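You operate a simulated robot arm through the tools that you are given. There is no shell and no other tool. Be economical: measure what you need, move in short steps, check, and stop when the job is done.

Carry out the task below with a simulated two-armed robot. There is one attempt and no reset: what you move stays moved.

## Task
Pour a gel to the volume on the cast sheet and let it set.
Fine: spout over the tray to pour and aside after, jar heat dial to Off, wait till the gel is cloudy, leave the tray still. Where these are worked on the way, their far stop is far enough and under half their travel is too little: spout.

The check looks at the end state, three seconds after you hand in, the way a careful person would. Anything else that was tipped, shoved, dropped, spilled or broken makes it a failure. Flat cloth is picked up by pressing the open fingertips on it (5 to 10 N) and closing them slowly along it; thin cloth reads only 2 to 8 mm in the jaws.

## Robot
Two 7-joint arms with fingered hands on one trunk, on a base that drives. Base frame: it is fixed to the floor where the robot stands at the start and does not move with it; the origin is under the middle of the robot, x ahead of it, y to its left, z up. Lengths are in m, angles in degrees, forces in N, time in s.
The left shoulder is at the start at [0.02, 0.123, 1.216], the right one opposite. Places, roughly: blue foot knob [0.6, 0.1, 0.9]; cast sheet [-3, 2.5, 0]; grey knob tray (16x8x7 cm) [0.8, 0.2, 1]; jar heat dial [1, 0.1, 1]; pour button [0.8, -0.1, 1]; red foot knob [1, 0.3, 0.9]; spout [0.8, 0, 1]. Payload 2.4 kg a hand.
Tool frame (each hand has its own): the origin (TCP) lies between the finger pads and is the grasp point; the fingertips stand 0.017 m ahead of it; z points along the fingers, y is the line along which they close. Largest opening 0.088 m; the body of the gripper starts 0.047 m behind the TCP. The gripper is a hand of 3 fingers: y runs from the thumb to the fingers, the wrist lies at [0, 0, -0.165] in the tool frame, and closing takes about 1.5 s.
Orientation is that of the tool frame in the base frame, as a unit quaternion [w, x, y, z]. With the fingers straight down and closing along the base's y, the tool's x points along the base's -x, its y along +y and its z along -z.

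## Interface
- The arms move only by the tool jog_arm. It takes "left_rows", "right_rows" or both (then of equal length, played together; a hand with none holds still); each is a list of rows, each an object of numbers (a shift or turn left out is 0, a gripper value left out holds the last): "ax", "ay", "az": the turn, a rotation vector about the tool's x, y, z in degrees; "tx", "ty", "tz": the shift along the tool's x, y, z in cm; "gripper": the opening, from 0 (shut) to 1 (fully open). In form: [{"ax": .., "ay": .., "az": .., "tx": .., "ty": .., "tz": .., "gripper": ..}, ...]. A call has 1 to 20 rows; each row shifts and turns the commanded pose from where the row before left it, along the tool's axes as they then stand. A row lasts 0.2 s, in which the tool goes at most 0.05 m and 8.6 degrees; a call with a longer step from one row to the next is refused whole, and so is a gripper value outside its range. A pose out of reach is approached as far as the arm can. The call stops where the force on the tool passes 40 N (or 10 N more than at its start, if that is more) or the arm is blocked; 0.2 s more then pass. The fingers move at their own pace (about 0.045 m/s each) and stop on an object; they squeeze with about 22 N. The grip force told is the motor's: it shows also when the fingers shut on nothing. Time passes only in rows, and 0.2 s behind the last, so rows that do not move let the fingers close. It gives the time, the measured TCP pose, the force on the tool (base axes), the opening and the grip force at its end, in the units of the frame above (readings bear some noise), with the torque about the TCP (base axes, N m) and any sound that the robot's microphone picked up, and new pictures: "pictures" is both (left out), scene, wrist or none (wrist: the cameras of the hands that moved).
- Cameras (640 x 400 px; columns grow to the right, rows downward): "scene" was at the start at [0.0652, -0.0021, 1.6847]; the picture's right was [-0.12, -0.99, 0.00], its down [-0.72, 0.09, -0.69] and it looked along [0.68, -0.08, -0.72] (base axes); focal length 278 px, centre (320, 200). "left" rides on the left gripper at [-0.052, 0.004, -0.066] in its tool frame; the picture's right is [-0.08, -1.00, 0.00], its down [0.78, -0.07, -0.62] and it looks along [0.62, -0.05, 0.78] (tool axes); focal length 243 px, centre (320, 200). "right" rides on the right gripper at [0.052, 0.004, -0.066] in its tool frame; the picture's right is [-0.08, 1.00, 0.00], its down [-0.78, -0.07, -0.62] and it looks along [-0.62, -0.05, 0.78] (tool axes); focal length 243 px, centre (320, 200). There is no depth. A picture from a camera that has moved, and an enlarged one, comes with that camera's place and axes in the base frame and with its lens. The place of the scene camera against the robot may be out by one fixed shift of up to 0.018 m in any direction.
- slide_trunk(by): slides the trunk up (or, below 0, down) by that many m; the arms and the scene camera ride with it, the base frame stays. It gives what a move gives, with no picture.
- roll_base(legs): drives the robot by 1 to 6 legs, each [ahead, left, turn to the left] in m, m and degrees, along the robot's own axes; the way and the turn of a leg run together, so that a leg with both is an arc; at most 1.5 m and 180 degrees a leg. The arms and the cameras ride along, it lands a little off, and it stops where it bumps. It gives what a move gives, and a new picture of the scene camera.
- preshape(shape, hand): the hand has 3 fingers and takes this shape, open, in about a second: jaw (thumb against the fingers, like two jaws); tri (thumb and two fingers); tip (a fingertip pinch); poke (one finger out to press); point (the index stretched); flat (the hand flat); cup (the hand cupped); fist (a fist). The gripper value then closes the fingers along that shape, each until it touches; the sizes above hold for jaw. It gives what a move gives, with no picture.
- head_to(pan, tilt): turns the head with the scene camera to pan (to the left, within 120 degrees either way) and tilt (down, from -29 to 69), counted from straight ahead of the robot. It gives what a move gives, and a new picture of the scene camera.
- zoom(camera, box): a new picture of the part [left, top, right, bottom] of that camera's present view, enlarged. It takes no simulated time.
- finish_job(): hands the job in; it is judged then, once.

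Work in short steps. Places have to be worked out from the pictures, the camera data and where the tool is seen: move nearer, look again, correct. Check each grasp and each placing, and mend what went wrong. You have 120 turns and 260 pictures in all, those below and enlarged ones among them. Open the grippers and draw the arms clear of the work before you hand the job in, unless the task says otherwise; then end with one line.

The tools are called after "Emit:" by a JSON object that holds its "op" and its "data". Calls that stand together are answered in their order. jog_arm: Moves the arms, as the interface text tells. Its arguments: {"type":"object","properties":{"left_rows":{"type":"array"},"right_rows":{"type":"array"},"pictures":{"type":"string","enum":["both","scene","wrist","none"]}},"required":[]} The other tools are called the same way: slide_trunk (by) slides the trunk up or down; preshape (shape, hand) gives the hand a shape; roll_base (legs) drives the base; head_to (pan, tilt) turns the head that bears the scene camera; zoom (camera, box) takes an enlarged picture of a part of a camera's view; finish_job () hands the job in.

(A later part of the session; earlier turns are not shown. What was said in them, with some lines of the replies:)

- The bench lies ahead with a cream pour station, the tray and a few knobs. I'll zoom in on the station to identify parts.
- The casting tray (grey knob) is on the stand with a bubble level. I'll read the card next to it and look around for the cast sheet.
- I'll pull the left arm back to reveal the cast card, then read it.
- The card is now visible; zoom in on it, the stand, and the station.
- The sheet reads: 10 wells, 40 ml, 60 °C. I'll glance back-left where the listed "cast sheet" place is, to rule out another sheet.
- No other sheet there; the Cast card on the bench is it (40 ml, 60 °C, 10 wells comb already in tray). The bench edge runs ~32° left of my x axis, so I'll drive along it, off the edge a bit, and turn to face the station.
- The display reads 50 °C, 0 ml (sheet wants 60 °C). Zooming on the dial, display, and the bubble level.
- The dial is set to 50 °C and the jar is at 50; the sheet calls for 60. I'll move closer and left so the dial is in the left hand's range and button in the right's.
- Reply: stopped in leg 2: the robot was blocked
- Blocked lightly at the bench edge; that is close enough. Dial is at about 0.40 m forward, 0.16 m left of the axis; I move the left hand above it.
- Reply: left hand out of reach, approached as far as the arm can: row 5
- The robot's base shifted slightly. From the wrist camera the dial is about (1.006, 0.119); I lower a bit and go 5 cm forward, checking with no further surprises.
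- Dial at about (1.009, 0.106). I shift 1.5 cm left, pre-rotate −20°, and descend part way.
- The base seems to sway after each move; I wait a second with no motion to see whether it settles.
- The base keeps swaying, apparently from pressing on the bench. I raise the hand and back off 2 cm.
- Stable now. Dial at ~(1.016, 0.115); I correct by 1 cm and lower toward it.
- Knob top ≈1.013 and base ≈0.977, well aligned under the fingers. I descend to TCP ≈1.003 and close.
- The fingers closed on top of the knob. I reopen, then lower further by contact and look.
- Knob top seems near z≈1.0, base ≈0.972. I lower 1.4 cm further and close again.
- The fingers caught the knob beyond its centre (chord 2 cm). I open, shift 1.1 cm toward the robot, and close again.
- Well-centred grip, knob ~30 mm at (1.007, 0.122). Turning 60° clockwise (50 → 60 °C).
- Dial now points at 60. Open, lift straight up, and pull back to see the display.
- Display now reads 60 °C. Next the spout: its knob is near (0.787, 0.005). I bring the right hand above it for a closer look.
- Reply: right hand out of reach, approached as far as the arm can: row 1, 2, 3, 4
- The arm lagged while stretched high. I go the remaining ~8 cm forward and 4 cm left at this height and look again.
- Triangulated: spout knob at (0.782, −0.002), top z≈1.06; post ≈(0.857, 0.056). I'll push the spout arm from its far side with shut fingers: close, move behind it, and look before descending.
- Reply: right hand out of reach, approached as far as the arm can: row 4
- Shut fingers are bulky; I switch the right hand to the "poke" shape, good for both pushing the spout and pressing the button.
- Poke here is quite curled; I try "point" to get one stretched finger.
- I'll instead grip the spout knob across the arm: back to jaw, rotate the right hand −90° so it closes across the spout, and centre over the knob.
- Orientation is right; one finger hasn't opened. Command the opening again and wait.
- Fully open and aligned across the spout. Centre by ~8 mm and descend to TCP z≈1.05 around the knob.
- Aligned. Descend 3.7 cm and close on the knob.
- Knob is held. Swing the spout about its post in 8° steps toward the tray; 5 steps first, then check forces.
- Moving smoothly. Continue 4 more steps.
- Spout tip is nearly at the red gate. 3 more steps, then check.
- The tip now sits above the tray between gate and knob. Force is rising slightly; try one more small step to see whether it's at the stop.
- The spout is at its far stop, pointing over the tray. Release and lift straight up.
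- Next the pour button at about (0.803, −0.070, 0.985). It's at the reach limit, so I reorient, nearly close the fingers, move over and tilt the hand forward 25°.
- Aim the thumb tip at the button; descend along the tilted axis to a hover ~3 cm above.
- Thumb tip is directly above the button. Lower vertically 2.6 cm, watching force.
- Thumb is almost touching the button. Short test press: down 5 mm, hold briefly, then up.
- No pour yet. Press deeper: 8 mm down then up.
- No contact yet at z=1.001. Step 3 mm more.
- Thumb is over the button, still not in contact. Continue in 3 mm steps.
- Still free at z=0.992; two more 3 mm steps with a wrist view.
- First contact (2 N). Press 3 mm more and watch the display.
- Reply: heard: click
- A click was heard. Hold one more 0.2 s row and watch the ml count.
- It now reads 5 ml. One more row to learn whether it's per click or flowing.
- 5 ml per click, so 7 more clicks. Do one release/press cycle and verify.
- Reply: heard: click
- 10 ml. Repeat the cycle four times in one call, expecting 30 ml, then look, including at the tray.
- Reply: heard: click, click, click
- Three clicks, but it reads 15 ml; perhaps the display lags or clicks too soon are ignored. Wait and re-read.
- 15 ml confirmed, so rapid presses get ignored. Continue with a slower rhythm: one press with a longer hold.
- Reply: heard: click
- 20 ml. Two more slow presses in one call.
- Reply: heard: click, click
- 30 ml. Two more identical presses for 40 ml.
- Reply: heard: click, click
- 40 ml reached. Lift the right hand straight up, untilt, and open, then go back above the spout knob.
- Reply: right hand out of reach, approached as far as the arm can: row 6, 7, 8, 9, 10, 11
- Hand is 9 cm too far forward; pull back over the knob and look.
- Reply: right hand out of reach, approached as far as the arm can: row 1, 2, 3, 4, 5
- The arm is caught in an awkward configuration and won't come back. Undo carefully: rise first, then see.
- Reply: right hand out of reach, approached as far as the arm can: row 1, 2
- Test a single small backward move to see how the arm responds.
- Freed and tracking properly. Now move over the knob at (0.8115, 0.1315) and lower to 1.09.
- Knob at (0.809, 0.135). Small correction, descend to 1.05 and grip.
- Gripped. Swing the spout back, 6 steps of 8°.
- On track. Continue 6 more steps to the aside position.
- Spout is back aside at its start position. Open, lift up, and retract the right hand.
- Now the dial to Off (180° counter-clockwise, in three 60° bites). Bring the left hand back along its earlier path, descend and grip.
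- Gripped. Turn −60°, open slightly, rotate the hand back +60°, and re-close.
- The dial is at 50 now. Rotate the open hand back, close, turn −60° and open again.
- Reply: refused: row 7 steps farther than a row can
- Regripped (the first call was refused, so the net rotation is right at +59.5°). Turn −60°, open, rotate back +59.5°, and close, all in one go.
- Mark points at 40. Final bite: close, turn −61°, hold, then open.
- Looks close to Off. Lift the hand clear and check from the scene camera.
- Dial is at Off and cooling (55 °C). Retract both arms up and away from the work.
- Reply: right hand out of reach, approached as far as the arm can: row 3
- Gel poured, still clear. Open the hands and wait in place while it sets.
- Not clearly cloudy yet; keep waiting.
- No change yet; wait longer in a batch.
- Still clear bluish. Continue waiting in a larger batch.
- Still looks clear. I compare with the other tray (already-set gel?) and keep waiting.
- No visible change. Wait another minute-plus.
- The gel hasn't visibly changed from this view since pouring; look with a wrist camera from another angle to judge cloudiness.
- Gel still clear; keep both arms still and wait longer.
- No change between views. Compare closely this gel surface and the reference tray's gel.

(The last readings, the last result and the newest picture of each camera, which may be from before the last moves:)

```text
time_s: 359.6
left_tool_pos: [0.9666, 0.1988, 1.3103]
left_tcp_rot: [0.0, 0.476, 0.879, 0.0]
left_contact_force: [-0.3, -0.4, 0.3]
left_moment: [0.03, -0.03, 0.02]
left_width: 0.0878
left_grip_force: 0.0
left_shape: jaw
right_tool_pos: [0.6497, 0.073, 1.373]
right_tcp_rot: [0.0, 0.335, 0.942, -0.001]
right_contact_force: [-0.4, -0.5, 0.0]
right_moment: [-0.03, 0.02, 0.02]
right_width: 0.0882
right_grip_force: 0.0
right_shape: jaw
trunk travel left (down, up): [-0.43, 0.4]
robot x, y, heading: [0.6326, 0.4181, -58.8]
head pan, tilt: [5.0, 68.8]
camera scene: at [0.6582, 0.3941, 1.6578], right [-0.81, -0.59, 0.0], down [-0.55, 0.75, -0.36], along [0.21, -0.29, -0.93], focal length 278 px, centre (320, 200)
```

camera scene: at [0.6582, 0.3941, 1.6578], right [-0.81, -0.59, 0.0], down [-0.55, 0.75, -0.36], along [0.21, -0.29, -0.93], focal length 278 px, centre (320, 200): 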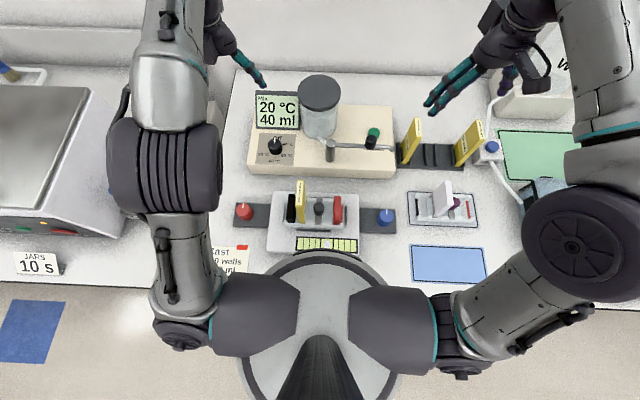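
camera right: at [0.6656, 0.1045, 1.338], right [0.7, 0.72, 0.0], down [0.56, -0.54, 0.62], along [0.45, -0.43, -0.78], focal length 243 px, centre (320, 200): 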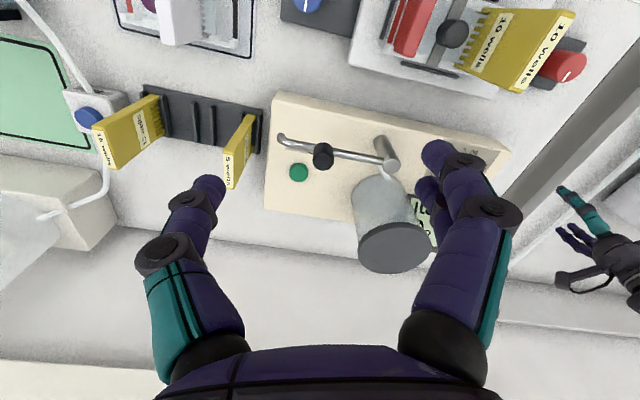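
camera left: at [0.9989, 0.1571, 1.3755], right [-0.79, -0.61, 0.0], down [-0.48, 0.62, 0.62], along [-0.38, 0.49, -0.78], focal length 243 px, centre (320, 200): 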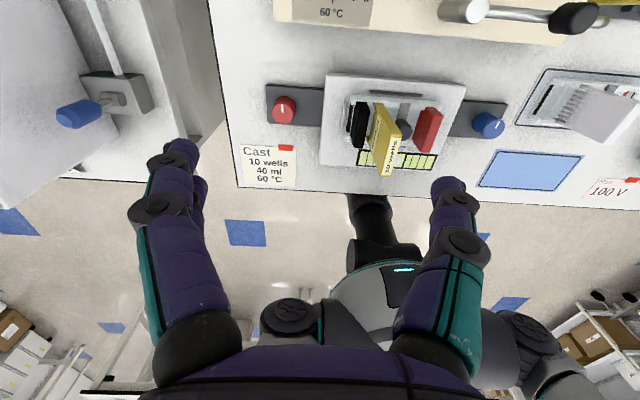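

Ambiguous; waiting is cheap, so I wait a further long period with everything still and compare.

Emit:
{"op": "jog_arm", "data": {"left_rows": [{}, {}, {}, {}, {}, {}, {}, {}, {}, {}, {}, {}, {}, {}, {}, {}, {}, {}, {}, {}], "pictures": "none"}}

Emit:
{"op": "jog_arm", "data": {"left_rows": [{}, {}, {}, {}, {}, {}, {}, {}, {}, {}, {}, {}, {}, {}, {}, {}, {}, {}, {}, {}], "pictures": "none"}}

Emit:
{"op": "jog_arm", "data": {"left_rows": [{}, {}, {}, {}, {}, {}, {}, {}, {}, {}, {}, {}, {}, {}, {}, {}, {}, {}, {}, {}], "pictures": "none"}}

Emit:
{"op": "jog_arm", "data": {"left_rows": [{}, {}, {}, {}, {}, {}, {}, {}, {}, {}, {}, {}, {}, {}, {}, {}, {}, {}, {}, {}], "pictures": "none"}}

Emit:
{"op": "jog_arm", "data": {"left_rows": [{}, {}, {}, {}, {}, {}, {}, {}, {}, {}, {}, {}, {}, {}, {}, {}, {}, {}, {}, {}], "pictures": "none"}}

Emit:
{"op": "jog_arm", "data": {"left_rows": [{}, {}, {}, {}, {}, {}, {}, {}, {}, {}, {}, {}, {}, {}, {}, {}, {}, {}, {}, {}], "pictures": "none"}}

Emit:
{"op": "jog_arm", "data": {"left_rows": [{}, {}, {}, {}, {}, {}, {}, {}, {}, {}, {}, {}, {}, {}, {}, {}, {}, {}, {}, {}], "pictures": "none"}}

Emit:
{"op": "jog_arm", "data": {"left_rows": [{}, {}, {}, {}, {}, {}, {}, {}, {}, {}, {}, {}, {}, {}, {}, {}, {}, {}, {}, {}], "pictures": "none"}}

Emit:
{"op": "jog_arm", "data": {"left_rows": [{}, {}, {}, {}, {}, {}, {}, {}, {}, {}, {}, {}, {}, {}, {}, {}, {}, {}, {}, {}], "pictures": "none"}}

Emit:
{"op": "jog_arm", "data": {"left_rows": [{}, {}, {}, {}, {}, {}, {}, {}, {}, {}, {}, {}, {}, {}, {}, {}, {}, {}, {}, {}], "pictures": "none"}}

Emit:
{"op": "jog_arm", "data": {"left_rows": [{}, {}, {}, {}, {}, {}, {}, {}, {}, {}, {}, {}, {}, {}, {}, {}, {}, {}, {}, {}], "pictures": "none"}}

Emit:
{"op": "jog_arm", "data": {"left_rows": [{}, {}, {}, {}, {}, {}, {}, {}, {}, {}, {}, {}, {}, {}, {}, {}, {}, {}, {}, {}], "pictures": "none"}}

Emit:
{"op": "jog_arm", "data": {"left_rows": [{}, {}, {}, {}, {}, {}, {}, {}, {}, {}, {}, {}, {}, {}, {}, {}, {}, {}, {}, {}], "pictures": "none"}}

Emit:
{"op": "jog_arm", "data": {"left_rows": [{}, {}, {}, {}, {}, {}, {}, {}, {}, {}, {}, {}, {}, {}, {}, {}, {}, {}, {}, {}], "pictures": "none"}}

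Emit:
{"op": "jog_arm", "data": {"left_rows": [{}, {}, {}, {}, {}, {}, {}, {}, {}, {}, {}, {}, {}, {}, {}, {}, {}, {}, {}, {}], "pictures": "none"}}

Emit:
{"op": "jog_arm", "data": {"left_rows": [{}, {}, {}, {}, {}, {}, {}, {}, {}, {}, {}, {}, {}, {}, {}, {}, {}, {}, {}, {}], "pictures": "none"}}

Emit:
{"op": "jog_arm", "data": {"left_rows": [{}, {}, {}, {}, {}, {}, {}, {}, {}, {}, {}, {}, {}, {}, {}, {}, {}, {}, {}, {}], "pictures": "none"}}

Emit:
{"op": "jog_arm", "data": {"left_rows": [{}, {}, {}, {}, {}, {}, {}, {}, {}, {}, {}, {}, {}, {}, {}, {}, {}, {}, {}, {}], "pictures": "none"}}

```text
time_s: 363.8
left_tool_pos: [0.9663, 0.1992, 1.3092]
left_tcp_rot: [0.0, 0.476, 0.88, 0.0]
left_contact_force: [-0.4, -0.1, -0.7]
left_moment: [0.01, -0.01, 0.05]
left_width: 0.0879
left_grip_force: 0.0
left_shape: jaw
right_tool_pos: [0.6489, 0.0735, 1.3717]
right_tcp_rot: [0.001, 0.335, 0.942, -0.001]
right_contact_force: [-0.1, -0.5, -0.1]
right_moment: [-0.01, -0.02, 0.02]
right_width: 0.088
right_grip_force: 0.0
right_shape: jaw
trunk travel left (down, up): [-0.43, 0.4]
robot x, y, heading: [0.631, 0.413, -58.7]
head pan, tilt: [5.0, 68.8]
```

```text
time_s: 368.0
left_tool_pos: [0.9662, 0.1999, 1.3107]
left_tcp_rot: [0.0, 0.476, 0.879, 0.0]
left_contact_force: [0.3, -0.1, 1.0]
left_moment: [0.01, 0.02, -0.02]
left_width: 0.0879
left_grip_force: 0.0
left_shape: jaw
right_tool_pos: [0.6496, 0.0724, 1.3712]
right_tcp_rot: [0.0, 0.335, 0.942, -0.002]
right_contact_force: [0.2, 0.5, 0.6]
right_moment: [0.02, -0.03, 0.0]
right_width: 0.0878
right_grip_force: 0.0
right_shape: jaw
trunk travel left (down, up): [-0.43, 0.4]
robot x, y, heading: [0.6256, 0.4162, -58.6]
head pan, tilt: [5.0, 68.8]
```

```text
time_s: 372.2
left_tool_pos: [0.9672, 0.199, 1.3098]
left_tcp_rot: [0.0, 0.477, 0.879, 0.001]
left_contact_force: [0.2, -0.6, 0.6]
left_moment: [0.03, 0.03, 0.01]
left_width: 0.088
left_grip_force: 0.0
left_shape: jaw
right_tool_pos: [0.6491, 0.0733, 1.3738]
right_tcp_rot: [0.0, 0.335, 0.942, -0.001]
right_contact_force: [-0.4, 0.1, 0.6]
right_moment: [0.01, 0.02, -0.01]
right_width: 0.088
right_grip_force: 0.0
right_shape: jaw
trunk travel left (down, up): [-0.43, 0.4]
robot x, y, heading: [0.6304, 0.421, -58.6]
head pan, tilt: [5.0, 68.8]
```

```text
time_s: 376.4
left_tool_pos: [0.967, 0.1994, 1.3099]
left_tcp_rot: [-0.001, 0.477, 0.879, 0.0]
left_contact_force: [0.0, -1.4, 0.2]
left_moment: [-0.01, 0.02, 0.0]
left_width: 0.0877
left_grip_force: 0.2
left_shape: jaw
right_tool_pos: [0.6488, 0.0743, 1.3726]
right_tcp_rot: [0.001, 0.335, 0.942, -0.001]
right_contact_force: [-0.5, 1.1, 0.2]
right_moment: [0.03, -0.04, 0.0]
right_width: 0.0879
right_grip_force: 0.1
right_shape: jaw
trunk travel left (down, up): [-0.43, 0.4]
robot x, y, heading: [0.6291, 0.4146, -58.6]
head pan, tilt: [5.0, 68.8]
```

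```text
time_s: 380.6
left_tool_pos: [0.9676, 0.1993, 1.3103]
left_tcp_rot: [0.0, 0.476, 0.879, 0.0]
left_contact_force: [-0.4, 0.3, 0.7]
left_moment: [0.02, -0.01, -0.01]
left_width: 0.0878
left_grip_force: 0.1
left_shape: jaw
right_tool_pos: [0.6488, 0.0726, 1.3726]
right_tcp_rot: [0.0, 0.334, 0.942, -0.001]
right_contact_force: [0.1, 0.5, -0.4]
right_moment: [-0.01, -0.01, -0.02]
right_width: 0.0878
right_grip_force: 0.1
right_shape: jaw
trunk travel left (down, up): [-0.43, 0.4]
robot x, y, heading: [0.6281, 0.4174, -58.6]
head pan, tilt: [5.0, 68.8]
```

```text
time_s: 384.8
left_tool_pos: [0.9669, 0.199, 1.3104]
left_tcp_rot: [0.0, 0.476, 0.879, 0.0]
left_contact_force: [-0.1, -0.4, 0.7]
left_moment: [0.0, -0.03, 0.03]
left_width: 0.0881
left_grip_force: 0.1
left_shape: jaw
right_tool_pos: [0.6497, 0.0742, 1.3718]
right_tcp_rot: [0.0, 0.335, 0.942, -0.001]
right_contact_force: [0.6, 0.0, 0.6]
right_moment: [0.0, -0.01, 0.03]
right_width: 0.0881
right_grip_force: 0.0
right_shape: jaw
trunk travel left (down, up): [-0.43, 0.4]
robot x, y, heading: [0.6293, 0.4138, -58.6]
head pan, tilt: [5.0, 68.8]
```

```text
time_s: 389.0
left_tool_pos: [0.9665, 0.1995, 1.3104]
left_tcp_rot: [-0.001, 0.476, 0.879, 0.0]
left_contact_force: [-0.3, -0.1, 0.0]
left_moment: [0.02, -0.02, 0.02]
left_width: 0.0879
left_grip_force: 0.1
left_shape: jaw
right_tool_pos: [0.6492, 0.0731, 1.3732]
right_tcp_rot: [0.0, 0.335, 0.942, -0.001]
right_contact_force: [0.4, -0.2, -0.1]
right_moment: [-0.01, -0.02, -0.01]
right_width: 0.088
right_grip_force: 0.1
right_shape: jaw
trunk travel left (down, up): [-0.43, 0.4]
robot x, y, heading: [0.6317, 0.4162, -58.7]
head pan, tilt: [5.0, 68.8]
```

```text
time_s: 393.2
left_tool_pos: [0.9672, 0.1997, 1.31]
left_tcp_rot: [0.0, 0.476, 0.879, -0.001]
left_contact_force: [0.3, -0.5, -0.4]
left_moment: [0.01, -0.02, 0.0]
left_width: 0.0879
left_grip_force: 0.1
left_shape: jaw
right_tool_pos: [0.649, 0.0747, 1.3718]
right_tcp_rot: [0.001, 0.335, 0.942, -0.001]
right_contact_force: [0.0, -0.3, -1.3]
right_moment: [-0.02, -0.01, 0.0]
right_width: 0.0878
right_grip_force: 0.0
right_shape: jaw
trunk travel left (down, up): [-0.43, 0.4]
robot x, y, heading: [0.6268, 0.4139, -58.7]
head pan, tilt: [5.0, 68.8]
```

```text
time_s: 397.4
left_tool_pos: [0.9676, 0.1993, 1.3109]
left_tcp_rot: [0.0, 0.477, 0.879, 0.0]
left_contact_force: [-0.4, -0.8, -0.7]
left_moment: [0.01, 0.01, 0.03]
left_width: 0.0882
left_grip_force: 0.0
left_shape: jaw
right_tool_pos: [0.649, 0.0743, 1.3726]
right_tcp_rot: [0.001, 0.335, 0.942, 0.0]
right_contact_force: [-0.2, 0.7, 0.1]
right_moment: [-0.01, 0.01, -0.03]
right_width: 0.0879
right_grip_force: 0.0
right_shape: jaw
trunk travel left (down, up): [-0.43, 0.4]
robot x, y, heading: [0.6298, 0.413, -58.6]
head pan, tilt: [5.0, 68.8]
```

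```text
time_s: 401.6
left_tool_pos: [0.9671, 0.1998, 1.3094]
left_tcp_rot: [-0.001, 0.476, 0.88, 0.0]
left_contact_force: [0.4, -0.3, 0.1]
left_moment: [-0.01, 0.02, 0.02]
left_width: 0.088
left_grip_force: 0.0
left_shape: jaw
right_tool_pos: [0.6483, 0.0744, 1.3722]
right_tcp_rot: [0.001, 0.334, 0.943, -0.001]
right_contact_force: [0.6, -0.1, 0.4]
right_moment: [0.01, 0.03, 0.0]
right_width: 0.0878
right_grip_force: 0.0
right_shape: jaw
trunk travel left (down, up): [-0.43, 0.4]
robot x, y, heading: [0.6269, 0.4146, -58.5]
head pan, tilt: [5.0, 68.8]
```

```text
time_s: 405.8
left_tool_pos: [0.9677, 0.2002, 1.3106]
left_tcp_rot: [0.0, 0.477, 0.879, 0.0]
left_contact_force: [0.3, -0.1, -0.1]
left_moment: [-0.01, -0.01, -0.02]
left_width: 0.088
left_grip_force: 0.0
left_shape: jaw
right_tool_pos: [0.6474, 0.0732, 1.3708]
right_tcp_rot: [0.0, 0.335, 0.942, -0.001]
right_contact_force: [0.7, -0.1, 0.0]
right_moment: [0.01, 0.01, 0.0]
right_width: 0.088
right_grip_force: 0.0
right_shape: jaw
trunk travel left (down, up): [-0.43, 0.4]
robot x, y, heading: [0.6322, 0.4148, -58.8]
head pan, tilt: [5.0, 68.8]
```

```text
time_s: 410.0
left_tool_pos: [0.9676, 0.1999, 1.3101]
left_tcp_rot: [0.0, 0.477, 0.879, 0.0]
left_contact_force: [0.5, 0.3, -0.8]
left_moment: [0.02, 0.0, -0.01]
left_width: 0.0878
left_grip_force: 0.0
left_shape: jaw
right_tool_pos: [0.6487, 0.0744, 1.3726]
right_tcp_rot: [0.001, 0.335, 0.942, -0.001]
right_contact_force: [0.4, 0.1, -0.6]
right_moment: [-0.01, 0.06, 0.03]
right_width: 0.0878
right_grip_force: 0.0
right_shape: jaw
trunk travel left (down, up): [-0.43, 0.4]
robot x, y, heading: [0.6249, 0.4166, -59.0]
head pan, tilt: [5.0, 68.8]
```

```text
time_s: 414.2
left_tool_pos: [0.9674, 0.199, 1.3103]
left_tcp_rot: [0.0, 0.476, 0.879, -0.001]
left_contact_force: [0.1, -0.2, 0.9]
left_moment: [0.02, 0.02, 0.03]
left_width: 0.0876
left_grip_force: 0.0
left_shape: jaw
right_tool_pos: [0.6489, 0.0738, 1.3724]
right_tcp_rot: [0.001, 0.335, 0.942, -0.001]
right_contact_force: [0.2, -0.8, 0.1]
right_moment: [0.0, 0.03, -0.04]
right_width: 0.0878
right_grip_force: 0.1
right_shape: jaw
trunk travel left (down, up): [-0.43, 0.4]
robot x, y, heading: [0.6317, 0.4153, -58.8]
head pan, tilt: [5.0, 68.8]
```

```text
time_s: 418.4
left_tool_pos: [0.9676, 0.2001, 1.3093]
left_tcp_rot: [-0.001, 0.477, 0.879, 0.001]
left_contact_force: [-0.1, 0.3, -0.3]
left_moment: [-0.03, 0.0, 0.01]
left_width: 0.0878
left_grip_force: 0.1
left_shape: jaw
right_tool_pos: [0.6488, 0.0736, 1.372]
right_tcp_rot: [0.001, 0.335, 0.942, -0.001]
right_contact_force: [0.5, 0.1, 0.3]
right_moment: [0.03, -0.01, 0.01]
right_width: 0.088
right_grip_force: 0.1
right_shape: jaw
trunk travel left (down, up): [-0.43, 0.4]
robot x, y, heading: [0.6301, 0.4159, -58.3]
head pan, tilt: [5.0, 68.8]
```

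```text
time_s: 422.6
left_tool_pos: [0.9671, 0.1987, 1.3094]
left_tcp_rot: [-0.001, 0.476, 0.879, 0.0]
left_contact_force: [-0.5, -0.3, -0.3]
left_moment: [0.0, 0.01, -0.03]
left_width: 0.0877
left_grip_force: 0.1
left_shape: jaw
right_tool_pos: [0.6485, 0.0735, 1.3729]
right_tcp_rot: [0.0, 0.335, 0.942, -0.001]
right_contact_force: [0.1, -0.4, 0.3]
right_moment: [0.01, -0.02, 0.02]
right_width: 0.088
right_grip_force: 0.0
right_shape: jaw
trunk travel left (down, up): [-0.43, 0.4]
robot x, y, heading: [0.6337, 0.4199, -58.5]
head pan, tilt: [5.0, 68.8]
```

```text
time_s: 426.8
left_tool_pos: [0.9659, 0.1989, 1.3098]
left_tcp_rot: [0.0, 0.477, 0.879, 0.0]
left_contact_force: [-0.2, -1.4, -0.4]
left_moment: [-0.02, -0.01, -0.01]
left_width: 0.0877
left_grip_force: 0.1
left_shape: jaw
right_tool_pos: [0.6489, 0.0746, 1.373]
right_tcp_rot: [0.001, 0.334, 0.942, -0.002]
right_contact_force: [0.0, -0.6, -0.6]
right_moment: [0.02, 0.01, -0.02]
right_width: 0.0878
right_grip_force: 0.0
right_shape: jaw
trunk travel left (down, up): [-0.43, 0.4]
robot x, y, heading: [0.6313, 0.4167, -58.6]
head pan, tilt: [5.0, 68.8]
```

```text
time_s: 431.0
left_tool_pos: [0.9671, 0.1996, 1.3091]
left_tcp_rot: [0.0, 0.477, 0.879, 0.0]
left_contact_force: [-0.3, 0.2, 0.4]
left_moment: [0.0, 0.0, 0.02]
left_width: 0.088
left_grip_force: 0.1
left_shape: jaw
right_tool_pos: [0.6486, 0.0725, 1.3727]
right_tcp_rot: [0.0, 0.334, 0.943, -0.001]
right_contact_force: [-0.2, 0.1, 0.9]
right_moment: [0.02, 0.01, 0.05]
right_width: 0.0878
right_grip_force: 0.0
right_shape: jaw
trunk travel left (down, up): [-0.43, 0.4]
robot x, y, heading: [0.634, 0.413, -58.6]
head pan, tilt: [5.0, 68.8]
```

```text
time_s: 435.2
left_tool_pos: [0.9672, 0.1998, 1.3111]
left_tcp_rot: [0.001, 0.476, 0.879, 0.001]
left_contact_force: [-0.7, -0.3, 0.0]
left_moment: [0.01, -0.03, -0.01]
left_width: 0.0879
left_grip_force: 0.1
left_shape: jaw
right_tool_pos: [0.6486, 0.0729, 1.3739]
right_tcp_rot: [0.0, 0.335, 0.942, -0.001]
right_contact_force: [-0.7, 0.5, 0.1]
right_moment: [0.0, 0.01, 0.0]
right_width: 0.0881
right_grip_force: 0.1
right_shape: jaw
trunk travel left (down, up): [-0.43, 0.4]
robot x, y, heading: [0.6331, 0.4154, -58.6]
head pan, tilt: [5.0, 68.8]
```

Emit:
{"op": "jog_arm", "data": {"left_rows": [{}, {}, {}, {}, {}, {}, {}, {}, {}, {}, {}, {}, {}, {}, {}, {}, {}, {}, {}, {}], "pictures": "none"}}

Emit:
{"op": "jog_arm", "data": {"left_rows": [{}, {}, {}, {}, {}, {}, {}, {}, {}, {}, {}, {}, {}, {}, {}, {}, {}, {}, {}, {}], "pictures": "none"}}

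Emit:
{"op": "zoom", "data": {"camera": "right", "box": [380, 15, 480, 95]}}

Emit:
{"op": "zoom", "data": {"camera": "scene", "box": [265, 175, 375, 260]}}

```text
time_s: 439.4
left_tool_pos: [0.9681, 0.1994, 1.309]
left_tcp_rot: [0.0, 0.476, 0.879, 0.0]
left_contact_force: [0.4, 0.4, -0.1]
left_moment: [-0.02, 0.01, 0.0]
left_width: 0.0878
left_grip_force: 0.1
left_shape: jaw
right_tool_pos: [0.6489, 0.0731, 1.3725]
right_tcp_rot: [0.001, 0.334, 0.942, -0.001]
right_contact_force: [0.3, -0.3, 0.0]
right_moment: [-0.01, -0.02, 0.03]
right_width: 0.0882
right_grip_force: 0.1
right_shape: jaw
trunk travel left (down, up): [-0.43, 0.4]
robot x, y, heading: [0.6328, 0.415, -58.4]
head pan, tilt: [5.0, 68.8]
```

```text
time_s: 443.6
left_tool_pos: [0.9672, 0.2001, 1.3106]
left_tcp_rot: [0.0, 0.477, 0.879, 0.0]
left_contact_force: [0.1, 0.6, 0.0]
left_moment: [0.03, -0.03, -0.03]
left_width: 0.088
left_grip_force: 0.1
left_shape: jaw
right_tool_pos: [0.6506, 0.0743, 1.3728]
right_tcp_rot: [0.001, 0.334, 0.943, -0.001]
right_contact_force: [0.3, -0.4, -0.6]
right_moment: [-0.02, -0.05, 0.0]
right_width: 0.088
right_grip_force: 0.0
right_shape: jaw
trunk travel left (down, up): [-0.43, 0.4]
robot x, y, heading: [0.6352, 0.4163, -58.5]
head pan, tilt: [5.0, 68.8]
```

```text
5.00 times, centred on (430, 55) of right
camera zoom: at [0.6116, 0.1102, 1.4376], right [0.69, 0.72, 0.0], down [0.56, -0.54, 0.62], along [0.45, -0.43, -0.78], focal length 1213 px, centre (-230, 925)
```

zoom: 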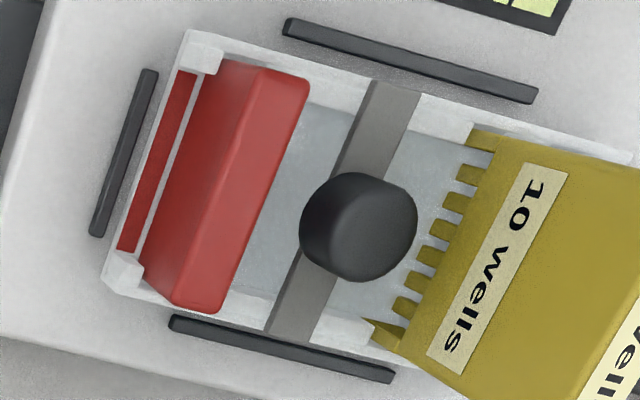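

```text
4.71 times, centred on (320, 218) of scene
camera zoom: at [0.6582, 0.3941, 1.6578], right [-0.81, -0.59, 0.0], down [-0.55, 0.75, -0.36], along [0.21, -0.29, -0.93], focal length 1306 px, centre (320, 118)
```

zoom: 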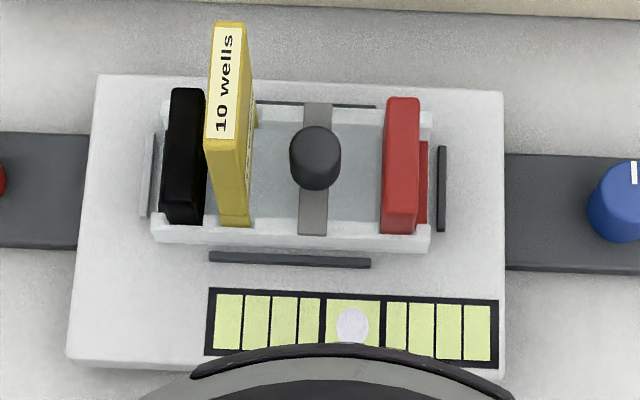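

The gel surface is an even, dull blue-grey and looks the same at t≈290 s and t≈444 s, so it has stopped changing about six minutes after the pour. The bubble is centred, the dial is at Off, the spout is aside, the display reads 40 ml, and both hands are open and clear. Handing in.

Emit:
{"op": "finish_job", "data": {}}

```text
The job is handed in.
```

I poured 40 ml at 60 °C into the 10-well tray, swung the spout aside, turned the heat dial to Off and left the tray still for about six minutes. I never saw the gel visibly turn cloudy. I judged it set because the surface had stopped changing.
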